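You operate a simulated robot arm through the tools that you are given. There is no shell and no other tool. Be economical: measure what you need, move in short steps, check, and stop when the job is done.

Carry out the task below with a simulated robot arm. There is one attempt and no reset: what you move stays moved.

TASK
Stand the grey valve block beside the blue oil can. It goes on the side that lies toward x -0.7, y +0.7 (a direction in the base frame), with about 3 cm between them.

It is judged by the outcome, as a careful person would: the job done as asked, and still so three seconds after it is handed in. It fails if anything else is knocked over, pushed out of place, dropped, spilled or broken.

THE ROBOT
A 6-joint arm with a two-finger parallel gripper, fixed in place. Base frame: the origin is at the foot of the arm, x ahead of it, y to its left, z up; the work surface is at about z = 0.9. Lengths are in m, angles in degrees, forces in N, time in s.
With the tool pointing down near the work surface it reaches from about 0.24 to 0.64 m from the base axis. Its first joint turns from -66.0 to 66.0 degrees. Payload 2.7 kg.
Tool frame: the origin (TCP) lies between the finger pads and is the grasp point; the fingertips stand 0.023 m ahead of it; z points along the fingers, y is the line along which they close. The gripper opens to 0.094 m. The fingers are 0.038 m wide and 0.01 m thick; the gripper's body (0.054 by 0.096 m) begins 0.039 m behind the TCP.
Orientation is that of the tool frame in the base frame, as a unit quaternion [x, y, z, w]. With the fingers straight down and closing along the base's y, the tool's x points along the base's -x, its y along +y and its z along -z.

THE INTERFACE
- The arm moves only by the tool servo_tool. Its argument "series" is a list that holds one entry, the list of rows, each a list of 5 numbers: the shift along the base's x, y, z in m, then the turn about the base's z in rad, then the gripper command, from -1 (shut) to 1 (fully open), values between in proportion. In form: [[[tx, ty, tz, spin, fingers], ...]]. A call has 1 to 10 rows; each row is the pose to reach, as a shift and turn from the pose commanded when the call began. A row lasts 0.2 s, in which the tool goes at most 0.05 m and 8.6 degrees; a call with a longer step from one row to the next is refused whole, and so is a gripper value outside its range. A pose out of reach is approached as far as the arm can. The call stops where the force on the tool passes 40 N (or 10 N more than at its start, if that is more) or the arm is blocked; 0.2 s more then pass. The fingers move at their own pace (about 0.045 m/s each) and stop on an object; they squeeze with about 32 N. The grip force told is the motor's: it shows also when the fingers shut on nothing. Time passes only in rows, and 0.2 s behind the last, so rows that repeat a pose let the fingers close. It gives the time, the measured TCP pose, the force on the tool (base axes), the opening and the grip force at its end, in the units of the frame above (readings bear some noise), and new pictures: "pictures" is both (left out), scene, wrist or none.
- Cameras (640 x 400 px; columns grow to the right, rows downward): "scene" is fixed at [0.0649, -0.4162, 1.4267]; the picture's right is [0.88, -0.47, 0.00], its down [-0.16, -0.31, -0.94] and it looks along [0.44, 0.83, -0.35] (base axes); focal length 321 px, centre (320, 200). "wrist" rides on the gripper at [-0.039, 0, -0.044] in the tool frame; the picture's right is [0.00, -1.00, 0.00], its down [0.97, 0.00, -0.24] and it looks along [0.24, 0.00, 0.97] (tool axes); focal length 218 px, centre (320, 200).
- locate(camera, pixels): there is no depth. For up to 12 entries [column, row, z] of the newest picture of that camera ("zoom" is the newest enlarged one), the place [x, y] in the base frame at which the ray of that pixel passes the height z, good to about 0.002 m. No time passes.
- zoom(camera, box): a new picture of the part [left, top, right, bottom] of that camera's present view, enlarged. No time passes.
- sign_off(): hands the job in; it is judged then, once.

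Work in short steps. Measure before you move; look again where a grasp or a placing could have gone wrong, and mend it. You have 60 turns and 120 pictures in all, the two below and enlarged ones among them. Open the gripper and draw the arm clear of the work before you hand the job in, unless the task says otherwise; then end with one line.

The tools are called after ">>>" as name(argument=value, ...) on one line, values as JSON. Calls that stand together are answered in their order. servo_tool: Moves the arm, as the interface text tells. Its arguments: {"type":"object","properties":{"series":{"type":"array"},"pictures":{"type":"string","enum":["both","scene","wrist","none"]}},"required":["series"]} The other tools are called the same way: locate (camera, pixels) gives the place at which the rays of pixels pass given heights; zoom (camera, box) takes an enlarged picture of a part of a camera's view; sign_off () hands the job in.

At the start:

```text
t: 0.0
position: [0.287, 0.3629, 1.1496]
ee_rot: [0.001, 1.0, 0.0, 0.0]
contact_force: [-0.3, -0.2, -0.1]
width: 0.0939
finger_force: 0.1
```

scene: 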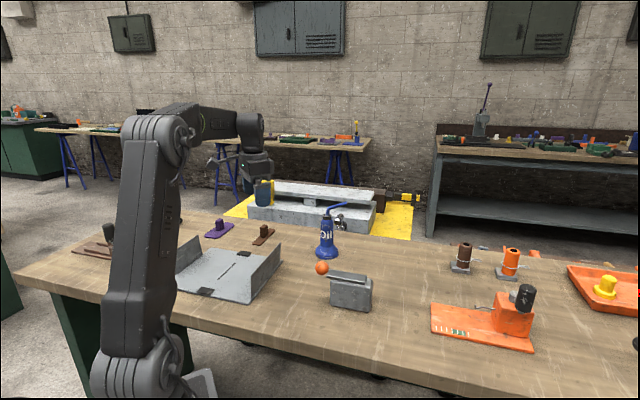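
wrist: 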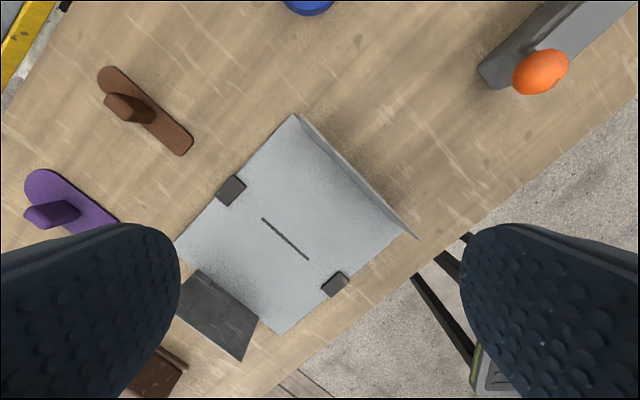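

The grey block with an orange knob is near (350,290) and the blue oil can near (327,245). I'll enlarge both.

>>> zoom(camera="scene", box=[280, 190, 400, 320])

>>> locate(camera="scene", pixels=[[327, 256, 0.9], [316, 254, 0.9], [339, 254, 0.9], [331, 306, 0.9], [368, 312, 0.9], [373, 290, 0.9], [321, 268, 0.97], [332, 280, 0.95], [370, 286, 0.95]])

```text
3.08 times, centred on (340, 255) of scene
```

zoom: 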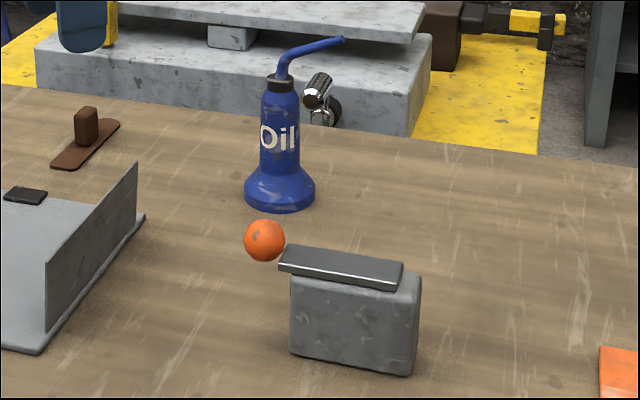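

```text
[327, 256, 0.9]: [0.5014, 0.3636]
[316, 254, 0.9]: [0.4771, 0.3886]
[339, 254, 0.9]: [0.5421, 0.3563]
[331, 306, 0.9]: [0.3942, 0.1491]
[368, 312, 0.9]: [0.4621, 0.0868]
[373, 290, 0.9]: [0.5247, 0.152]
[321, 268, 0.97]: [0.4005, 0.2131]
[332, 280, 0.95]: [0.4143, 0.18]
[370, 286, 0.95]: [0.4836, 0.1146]
```

I'll move so that the wrist camera sees both the can and the block from above.

>>> servo_tool(series=[[[0.03, -0.025, 0.015, 0, 1], [0.06, -0.05, 0.03, 0, 1], [0.09, -0.075, 0.045, 0, 1], [0.12, -0.1, 0.05, 0, 1], [0.13, -0.12, 0.05, 0, 1], [0.13, -0.12, 0.05, 0, 1]]])

```text
t: 1.4
position: [0.4174, 0.2406, 1.1996]
ee_rot: [0.0, 1.0, 0.0, 0.0]
contact_force: [1.1, -0.3, 0.6]
width: 0.0941
finger_force: 0.0
```

scene: 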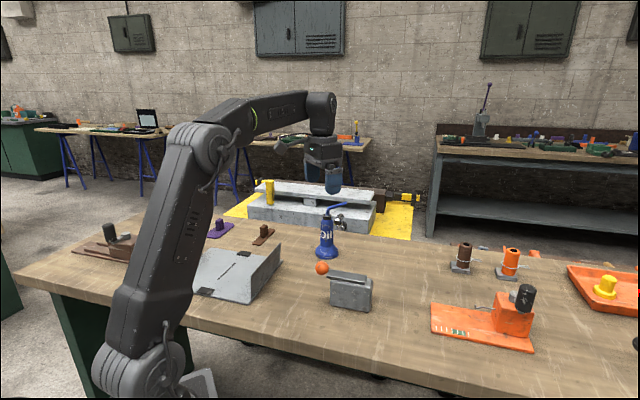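
wrist: 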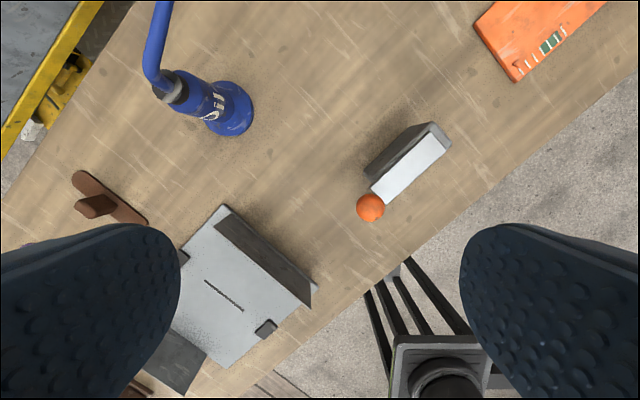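

Both are visible from above. I'll enlarge the view to measure.

>>> zoom(camera="wrist", box=[340, 100, 468, 230])

>>> locate(camera="wrist", pixels=[[254, 107, 0.9], [232, 136, 0.9], [240, 83, 0.9], [212, 130, 0.9], [222, 204, 0.9], [148, 225, 0.9], [80, 171, 0.9], [146, 217, 0.9], [182, 252, 0.9], [215, 218, 0.93], [148, 88, 1.05], [160, 0, 1.08]])

>>> zoom(camera="wrist", box=[60, 60, 260, 260])

```text
3.08 times, centred on (404, 165) of wrist
```

zoom: 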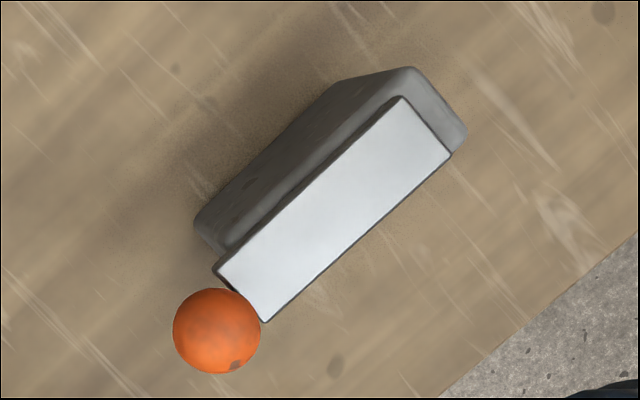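

```text
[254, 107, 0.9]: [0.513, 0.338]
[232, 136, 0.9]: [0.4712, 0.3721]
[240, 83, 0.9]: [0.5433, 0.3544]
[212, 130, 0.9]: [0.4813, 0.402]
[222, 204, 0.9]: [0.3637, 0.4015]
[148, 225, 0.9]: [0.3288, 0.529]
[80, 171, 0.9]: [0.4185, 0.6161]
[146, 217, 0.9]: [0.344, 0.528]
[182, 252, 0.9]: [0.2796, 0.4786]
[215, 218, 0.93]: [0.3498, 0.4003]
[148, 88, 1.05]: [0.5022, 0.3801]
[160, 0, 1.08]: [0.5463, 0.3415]
```

```text
2.00 times, centred on (160, 160) of wrist
```

zoom: 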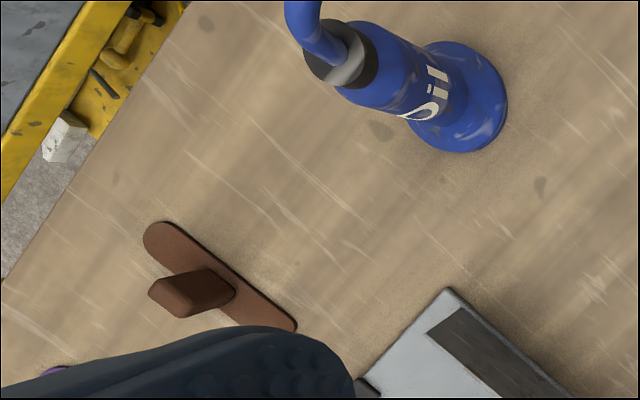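

>>> locate(camera="wrist", pixels=[[363.4, 173.1, 0.9], [408.9, 126.7, 0.9], [434.2, 122.1, 0.96], [451.7, 143.9, 0.96], [374.1, 181.2, 0.96], [430.6, 131.6, 0.97], [446.2, 151.4, 0.97], [386.1, 204.3, 0.97], [370.2, 186.8, 0.97], [370.6, 208.6, 0.97], [434.2, 122.1, 0.95], [374.1, 181.2, 0.95]])

>>> locate(camera="scene", pixels=[[330.3, 304.4, 0.9], [370.2, 312.1, 0.9], [331, 280, 0.95], [331, 280, 0.96], [372, 286, 0.95], [372, 286, 0.96], [370, 294, 0.95], [306.5, 277.5, 0.9], [328, 273, 0.97], [366, 278, 0.97], [322, 268, 0.97], [322, 268, 0.98]])

```text
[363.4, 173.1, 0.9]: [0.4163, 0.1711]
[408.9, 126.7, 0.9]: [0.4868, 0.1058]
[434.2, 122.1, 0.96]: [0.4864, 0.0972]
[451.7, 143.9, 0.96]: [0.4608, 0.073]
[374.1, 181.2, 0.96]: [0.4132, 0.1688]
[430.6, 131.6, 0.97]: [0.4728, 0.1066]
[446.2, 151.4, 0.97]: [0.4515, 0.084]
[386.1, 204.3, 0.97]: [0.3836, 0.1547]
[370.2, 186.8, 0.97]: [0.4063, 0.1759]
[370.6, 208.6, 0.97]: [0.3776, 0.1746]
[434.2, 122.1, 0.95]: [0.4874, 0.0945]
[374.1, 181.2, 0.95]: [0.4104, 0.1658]
```

```text
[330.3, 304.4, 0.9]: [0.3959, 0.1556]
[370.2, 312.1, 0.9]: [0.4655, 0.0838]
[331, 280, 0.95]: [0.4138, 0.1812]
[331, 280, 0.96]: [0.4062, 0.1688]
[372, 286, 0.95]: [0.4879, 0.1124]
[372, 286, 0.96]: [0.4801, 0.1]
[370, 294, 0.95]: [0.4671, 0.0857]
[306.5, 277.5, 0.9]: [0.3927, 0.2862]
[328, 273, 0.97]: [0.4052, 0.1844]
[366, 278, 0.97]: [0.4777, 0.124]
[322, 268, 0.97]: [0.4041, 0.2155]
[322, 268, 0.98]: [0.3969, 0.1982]
```

Block body: centre about (0.440, 0.127), roughly 0.10 x 0.035 m, top z about 0.97, with its long axis along (0.7,-0.7) and the ball at the (-,+) end. Can base centre is about (0.507, 0.374), radius 0.036. I'll move above the block and turn -45° so the fingers close across its narrow width.

>>> servo_tool(series=[[[0.004, -0.02, -0.01, -0.14, 1], [0.008, -0.04, -0.03, -0.28, 1], [0.012, -0.06, -0.05, -0.42, 1], [0.016, -0.08, -0.07, -0.56, 1], [0.02, -0.1, -0.08, -0.7, 1], [0.0226, -0.1136, -0.09, -0.785, 1], [0.0226, -0.1136, -0.09, -0.785, 1]]])

```text
t: 3.0
position: [0.4393, 0.1271, 1.1081]
ee_rot: [0.383, 0.924, 0.0, 0.0]
contact_force: [0.3, -1.1, -0.1]
width: 0.094
finger_force: 0.0
```

scene: 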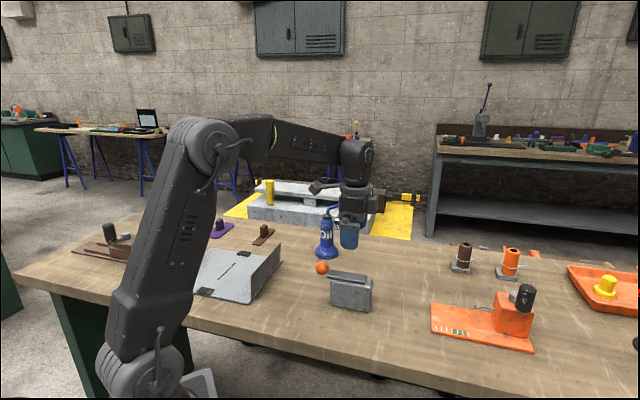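
wrist: 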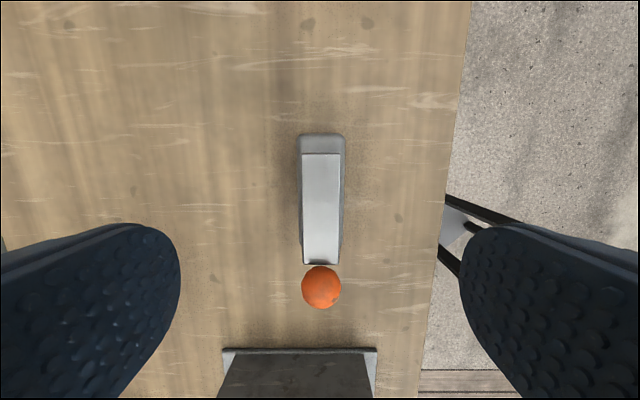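

The block is centred at column 320 and square to the fingers. I'll check its extent along its length.

>>> locate(camera="wrist", pixels=[[320, 136, 0.97], [300, 140, 0.97], [344, 140, 0.97], [320, 154, 0.98], [320, 264, 0.985], [321, 287, 0.99], [345, 245, 0.97]])

>>> zoom(camera="scene", box=[310, 255, 390, 315])

```text
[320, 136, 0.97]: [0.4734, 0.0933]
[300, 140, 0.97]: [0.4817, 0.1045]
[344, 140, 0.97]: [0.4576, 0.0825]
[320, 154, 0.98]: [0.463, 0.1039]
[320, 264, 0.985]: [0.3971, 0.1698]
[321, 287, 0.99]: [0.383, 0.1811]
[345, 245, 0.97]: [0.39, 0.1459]
```

```text
6.67 times, centred on (350, 285) of scene
```

zoom: 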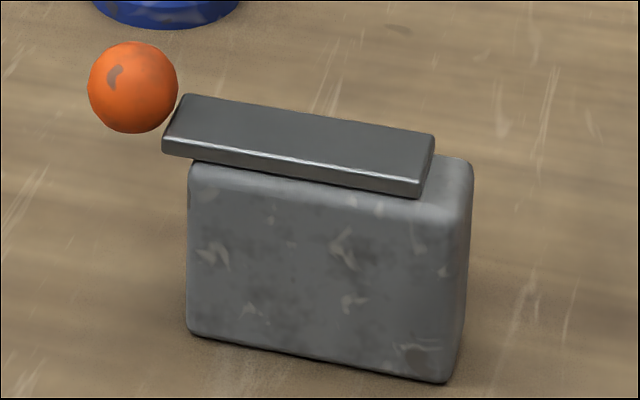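

Alignment is good. I'll descend to TCP z of about 0.96, so the palm stays clear of the lever, and then close.

>>> servo_tool(series=[[[0, 0, -0.04, 0, 1], [0, 0, -0.08, 0, 1], [0, 0, -0.115, 0, 1], [0, 0, -0.135, 0, 1], [0, 0, -0.148, 0, 1], [0, 0, -0.148, 0, 1]]])

```text
t: 4.4
position: [0.4406, 0.1255, 0.9624]
ee_rot: [0.384, 0.924, 0.0, 0.0]
contact_force: [0.3, -1.1, 0.1]
width: 0.094
finger_force: 0.1
```

scene: 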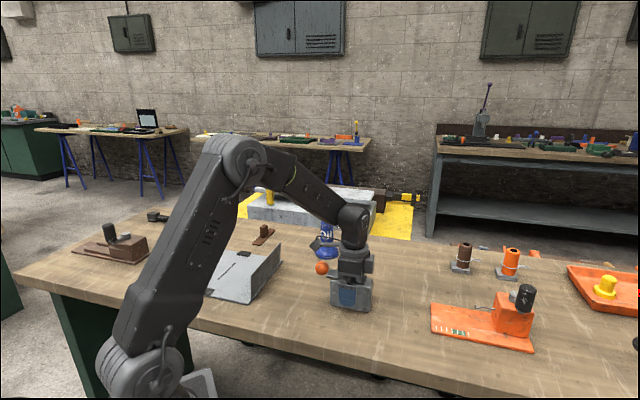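
wrist: 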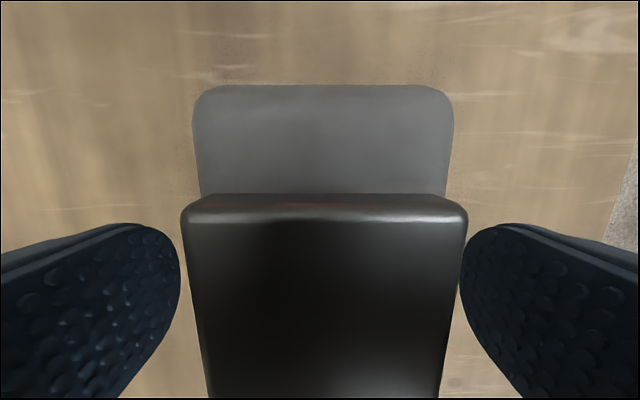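

Clear on both sides with no contact force. Closing the gripper.

>>> servo_tool(series=[[[0, 0, 0, 0, -1], [0, 0, 0, 0, -1], [0, 0, 0, 0, -1], [0, 0, 0, 0, -1], [0, 0, 0, 0, -1], [0, 0, 0, 0, -1]]], pictures="wrist")

>>> servo_tool(series=[[[0, 0, 0.01, 0, -1], [0, 0, 0.02, 0, -1], [0, 0, 0.03, 0, -1], [0, 0, 0.03, 0, -1]]])

```text
t: 5.8
position: [0.4397, 0.1265, 0.9614]
ee_rot: [0.382, 0.924, 0.0, 0.0]
contact_force: [-1.1, -1.1, 1.9]
width: 0.0399
finger_force: 31.9
```

wrist: 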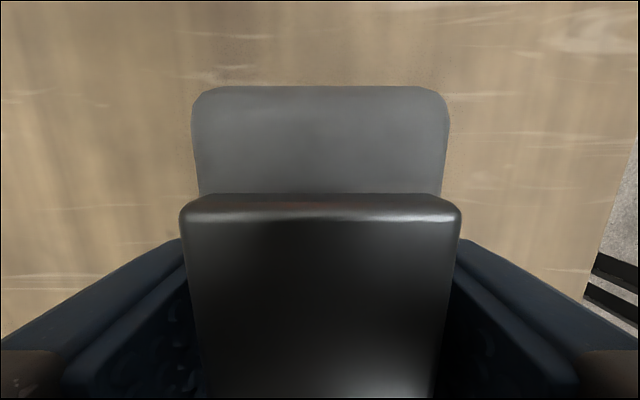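

```text
t: 6.8
position: [0.4404, 0.1285, 0.9936]
ee_rot: [0.383, 0.924, -0.001, 0.0]
contact_force: [0.0, -0.1, -4.5]
width: 0.0401
finger_force: 32.4
```

scene: 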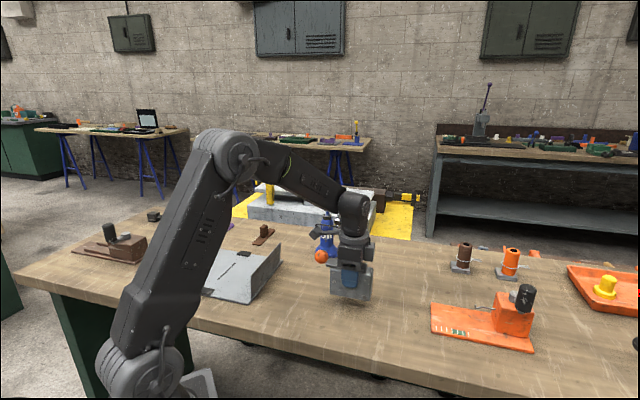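
wrist: 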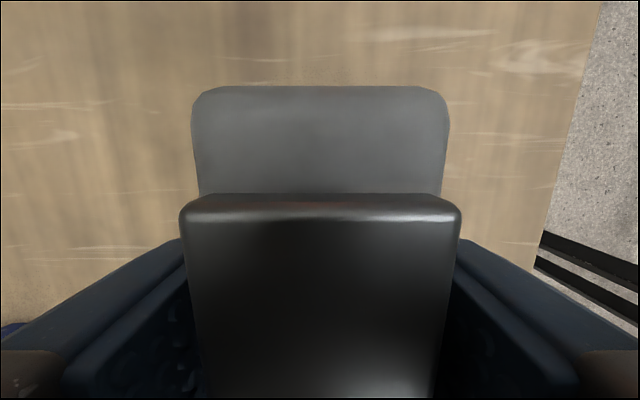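

Held firmly (opening 0.040). I'll lift, then swing around the can at smaller x.

>>> servo_tool(series=[[[0, 0, 0.04, 0, -1], [-0.01, 0.01, 0.08, 0, -1], [-0.03, 0.03, 0.11, 0, -1], [-0.05, 0.06, 0.12, 0, -1], [-0.07, 0.095, 0.12, 0, -1], [-0.08, 0.135, 0.12, 0, -1], [-0.08, 0.175, 0.12, 0, -1], [-0.08, 0.215, 0.12, 0, -1], [-0.075, 0.255, 0.12, 0, -1], [-0.07, 0.285, 0.12, 0, -1]]])

```text
t: 9.0
position: [0.3692, 0.4135, 1.1102]
ee_rot: [0.383, 0.924, 0.0, 0.0]
contact_force: [0.9, -0.2, -3.3]
width: 0.0399
finger_force: 32.4
```

scene: 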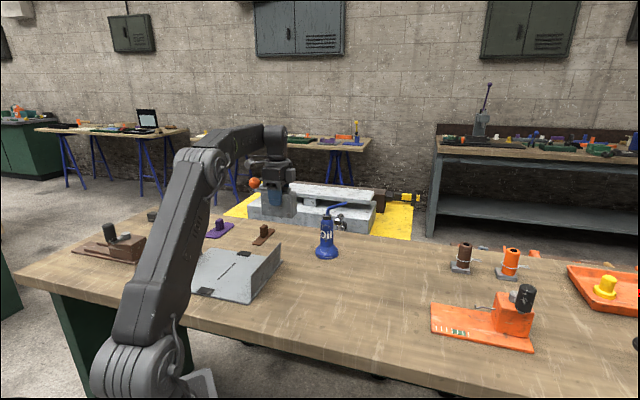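
wrist: 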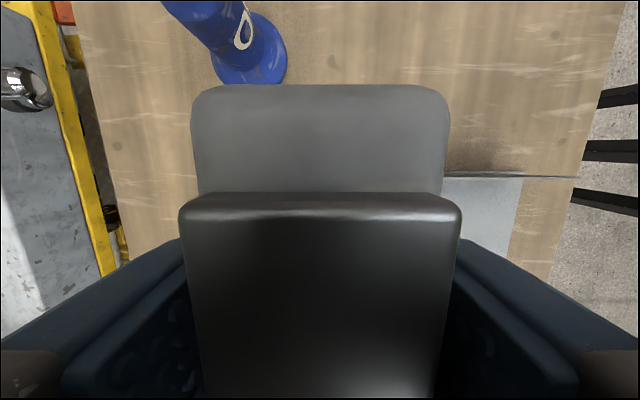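

The can is visible at (250,50). I'll check its base location, then move over the target (0.426, 0.455).

>>> locate(camera="wrist", pixels=[[287, 52, 0.902], [250, 84, 0.902], [212, 60, 0.902], [320, 85, 1.12], [190, 110, 1.12], [450, 110, 1.12]])

>>> servo_tool(series=[[[0.015, 0.015, 0, 0, -1], [0.03, 0.03, 0, 0, -1], [0.045, 0.04, 0, 0, -1], [0.056, 0.043, 0, 0, -1], [0.056, 0.043, 0, 0, -1], [0.056, 0.043, 0, 0, -1]]])

```text
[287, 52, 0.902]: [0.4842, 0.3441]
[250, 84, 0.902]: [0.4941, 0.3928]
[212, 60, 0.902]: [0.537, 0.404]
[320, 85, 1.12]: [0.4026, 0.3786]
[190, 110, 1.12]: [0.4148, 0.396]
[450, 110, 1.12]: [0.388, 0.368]
```

```text
t: 10.4
position: [0.4115, 0.4406, 1.1029]
ee_rot: [0.382, 0.924, -0.001, 0.0]
contact_force: [0.3, 0.3, -4.0]
width: 0.0398
finger_force: 31.6
out of reach, approached as far as the arm can: row 3, 4, 5, 6
```

scene: 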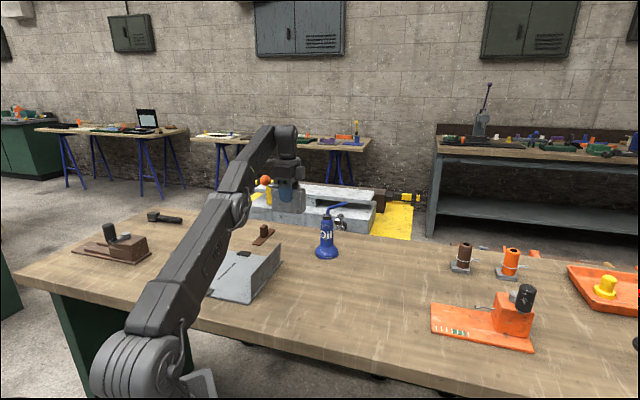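
wrist: 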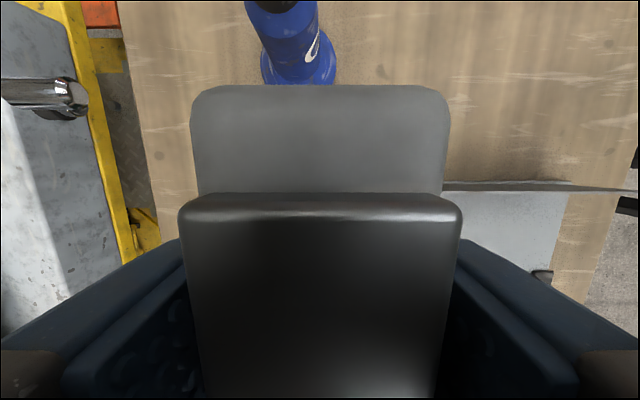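

The reach is limited at this height, so I'll descend and check the position lower down.

>>> servo_tool(series=[[[0, 0, -0.03, 0, -1], [0, 0, -0.06, 0, -1], [0, 0, -0.085, 0, -1], [0, 0, -0.085, 0, -1], [0, 0, -0.085, 0, -1]]])

```text
t: 11.6
position: [0.4124, 0.4403, 1.0201]
ee_rot: [0.382, 0.924, 0.0, 0.001]
contact_force: [0.3, 0.0, -4.1]
width: 0.0399
finger_force: 31.5
```

scene: 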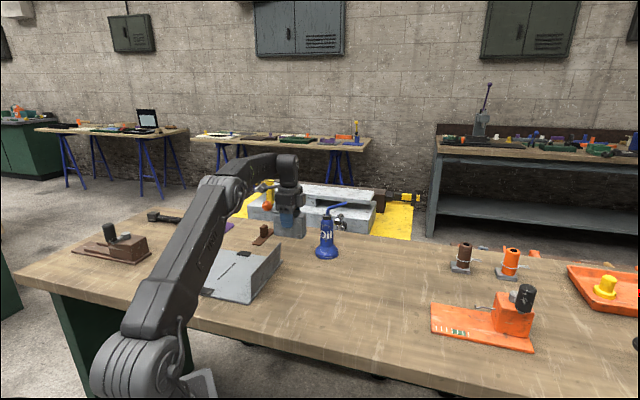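
wrist: 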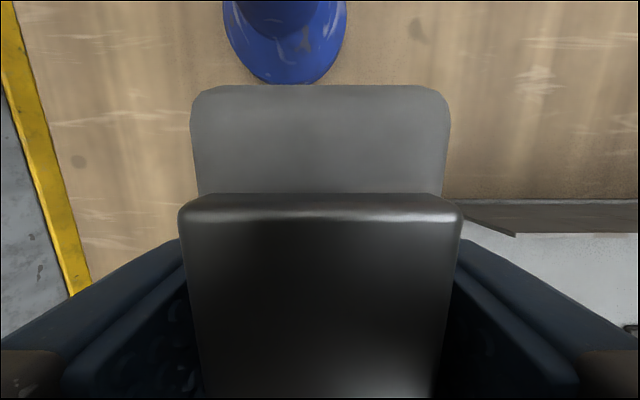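

The commanded pose was clamped to about (0.412, 0.440). I'll measure the can's base edge from here.

>>> locate(camera="wrist", pixels=[[285, 84, 0.902], [223, 15, 0.902], [347, 15, 0.902], [320, 86, 1.025], [320, 86, 1.03]])

```text
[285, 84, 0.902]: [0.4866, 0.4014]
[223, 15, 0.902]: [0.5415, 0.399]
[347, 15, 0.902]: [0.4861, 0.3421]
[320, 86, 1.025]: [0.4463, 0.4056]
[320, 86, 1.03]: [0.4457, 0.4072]
```

Can centre is about (0.511, 0.372), radius 0.039. Target TCP is therefore about (0.428, 0.456). I'll shift there while descending to 1.5 cm above the table.

>>> servo_tool(series=[[[0, 0, -0.015, 0, -1], [0.005, 0.005, -0.03, 0, -1], [0.01, 0.01, -0.042, 0, -1], [0.016, 0.016, -0.045, 0, -1], [0.016, 0.016, -0.045, 0, -1], [0.016, 0.016, -0.045, 0, -1]]])

>>> zoom(camera="scene", box=[240, 170, 360, 275])

```text
t: 13.0
position: [0.4265, 0.4564, 0.9756]
ee_rot: [0.383, 0.924, -0.001, 0.0]
contact_force: [-0.4, 0.4, -3.6]
width: 0.0401
finger_force: 32.2
```

scene: 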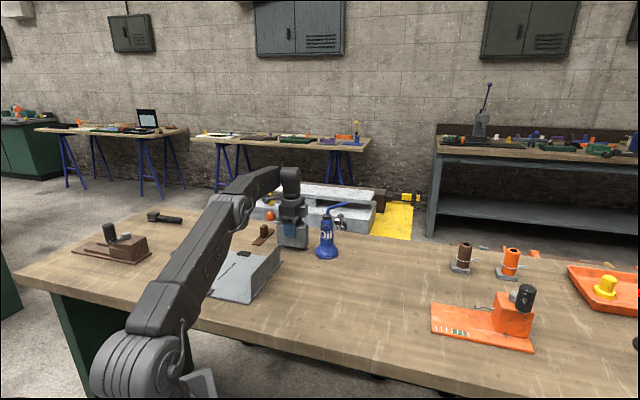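
wrist: 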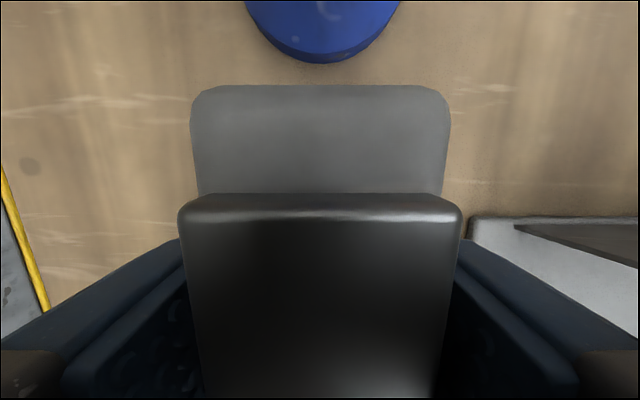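

```text
3.81 times, centred on (300, 222) of scene
```

zoom: 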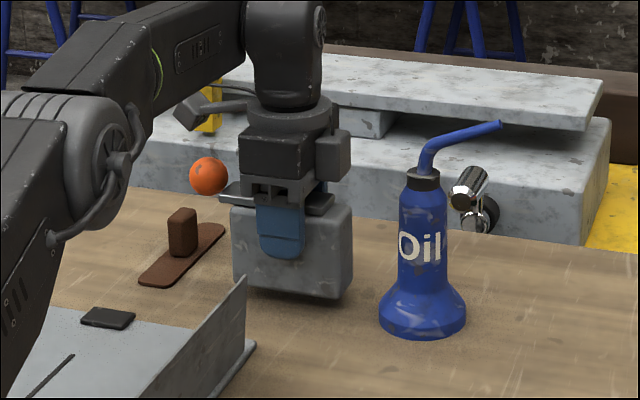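

>>> locate(camera="wrist", pixels=[[322, 63, 0.902], [320, 86, 0.985], [320, 86, 0.98]])

>>> servo_tool(series=[[[0, 0, -0.006, 0, -1], [0, 0, -0.011, 0, -1], [0, 0, -0.0135, 0, -1], [0, 0, -0.0135, 0, -1]]])

```text
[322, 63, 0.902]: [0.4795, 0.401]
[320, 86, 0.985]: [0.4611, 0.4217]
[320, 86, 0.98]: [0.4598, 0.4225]
```

```text
t: 14.0
position: [0.4274, 0.4566, 0.9632]
ee_rot: [0.383, 0.924, 0.0, 0.0]
contact_force: [0.4, 0.1, -4.1]
width: 0.04
finger_force: 32.1
```

scene: 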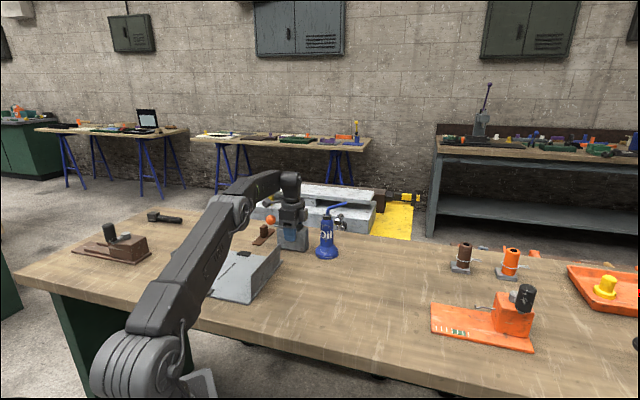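
wrist: 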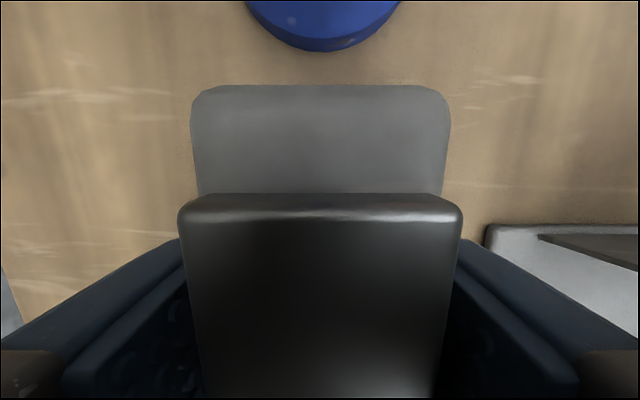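

The gap measures about 2.8 cm. I'll lower the last millimetres until the table takes the weight.

>>> servo_tool(series=[[[0, 0, -0.001, 0, -1], [0, 0, -0.002, 0, -1], [0, 0, -0.002, 0, -1]]], pictures="none")

```text
t: 14.8
position: [0.4278, 0.4564, 0.9618]
ee_rot: [0.383, 0.924, 0.001, 0.001]
contact_force: [-7.0, -2.8, 15.4]
width: 0.04
finger_force: 32.0
```

The block is on the table. I'll relieve the press slightly and open.

>>> servo_tool(series=[[[0, 0, 0.0008, 0, -1], [0, 0, 0.0008, 0, -1], [0, 0, 0.0008, 0, 0.2], [0, 0, 0.0008, 0, 0.5], [0, 0, 0.0008, 0, 0.7], [0, 0, 0.0008, 0, 0.7], [0, 0, 0.0008, 0, 0.7]]])

>>> zoom(camera="scene", box=[240, 170, 360, 275])

```text
t: 16.4
position: [0.4279, 0.4572, 0.9609]
ee_rot: [0.382, 0.924, 0.0, 0.0]
contact_force: [-1.0, 0.1, -0.4]
width: 0.0798
finger_force: 0.0
```

scene: 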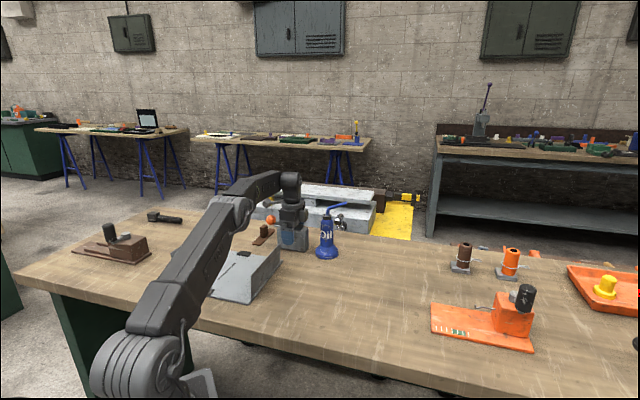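
wrist: 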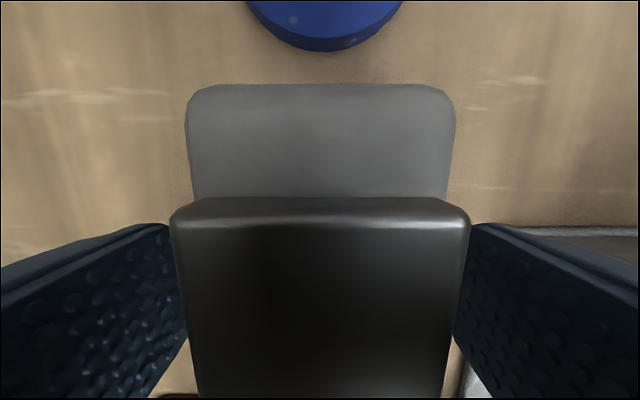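

```text
3.81 times, centred on (300, 222) of scene
```

zoom: 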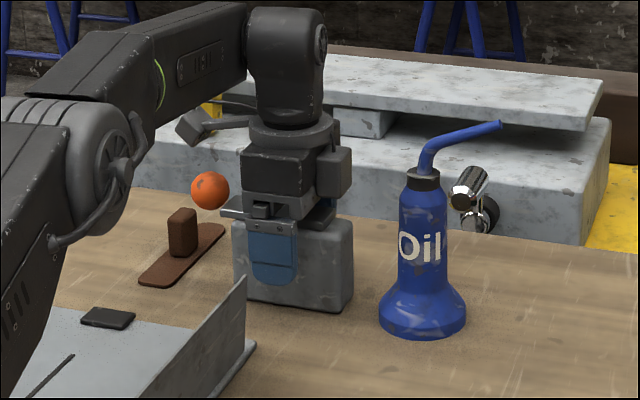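

Released and standing. I'll lift straight up in small steps, checking that it stays on the vertical.

>>> servo_tool(series=[[[0, 0, 0.01, 0, 0.8], [0, 0, 0.025, 0, 0.8], [0, 0, 0.045, 0, 0.8], [0, 0, 0.06, 0, 0.8], [0, 0, 0.06, 0, 0.8]]], pictures="wrist")

```text
t: 17.6
position: [0.4262, 0.4582, 1.0216]
ee_rot: [0.382, 0.924, 0.0, 0.0]
contact_force: [0.0, -0.9, 0.0]
width: 0.0847
finger_force: 0.0
```

wrist: 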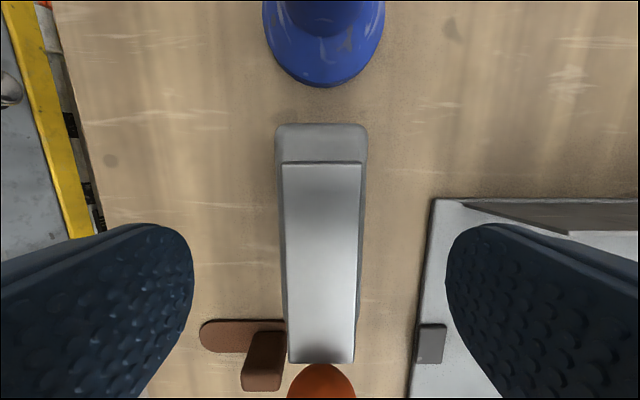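

The block stands clear of the fingers. I'll continue up and back toward the base.

>>> servo_tool(series=[[[-0.005, -0.005, 0.03, 0, 0.8], [-0.015, -0.015, 0.06, 0, 0.8], [-0.03, -0.03, 0.09, 0, 0.8], [-0.05, -0.055, 0.12, 0, 0.8], [-0.07, -0.08, 0.14, 0, 0.8], [-0.09, -0.1, 0.15, 0, 0.8], [-0.1, -0.12, 0.15, 0, 0.8], [-0.1, -0.12, 0.15, 0, 0.8]]])

>>> zoom(camera="scene", box=[240, 170, 360, 275])

```text
t: 19.4
position: [0.3284, 0.3371, 1.1709]
ee_rot: [0.383, 0.924, 0.001, 0.0]
contact_force: [0.4, 0.4, -0.5]
width: 0.0847
finger_force: 0.1
```

scene: 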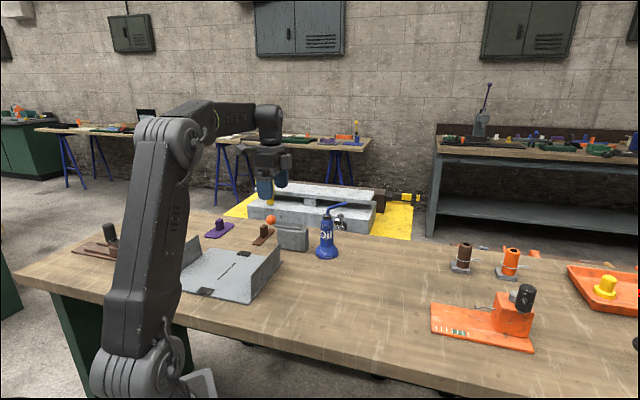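
wrist: 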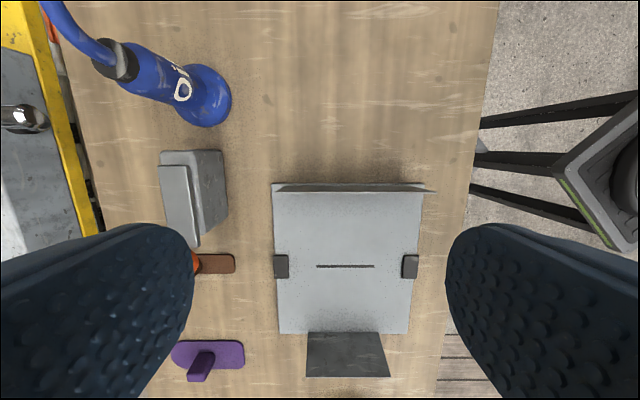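

```text
3.81 times, centred on (300, 222) of scene
```

zoom: 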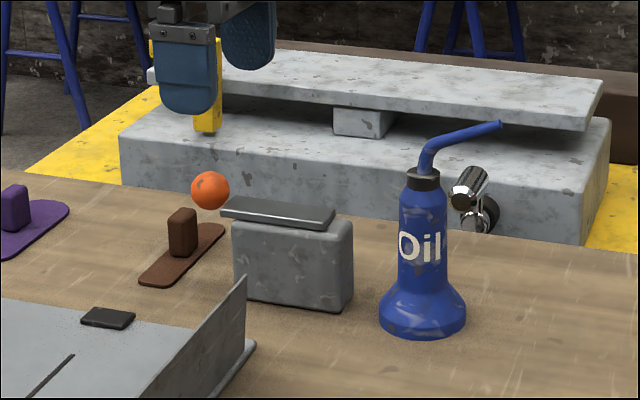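

>>> locate(camera="wrist", pixels=[[210, 126, 0.902], [212, 150, 0.905], [226, 155, 0.905], [232, 98, 0.902]])

```text
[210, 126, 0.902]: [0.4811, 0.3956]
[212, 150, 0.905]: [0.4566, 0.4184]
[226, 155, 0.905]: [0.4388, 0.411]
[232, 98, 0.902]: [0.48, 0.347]
```

The gap measures about 3 cm. The block stands upright, nothing else has moved and the arm is clear, so I'm handing the job in.

>>> sign_off()

```text
The job is handed in.
```

The grey valve block now stands upright beside the blue oil can, on its (-0.7, +0.7) side. The gap measured about 3 cm, and nothing else appeared disturbed in the last pictures.
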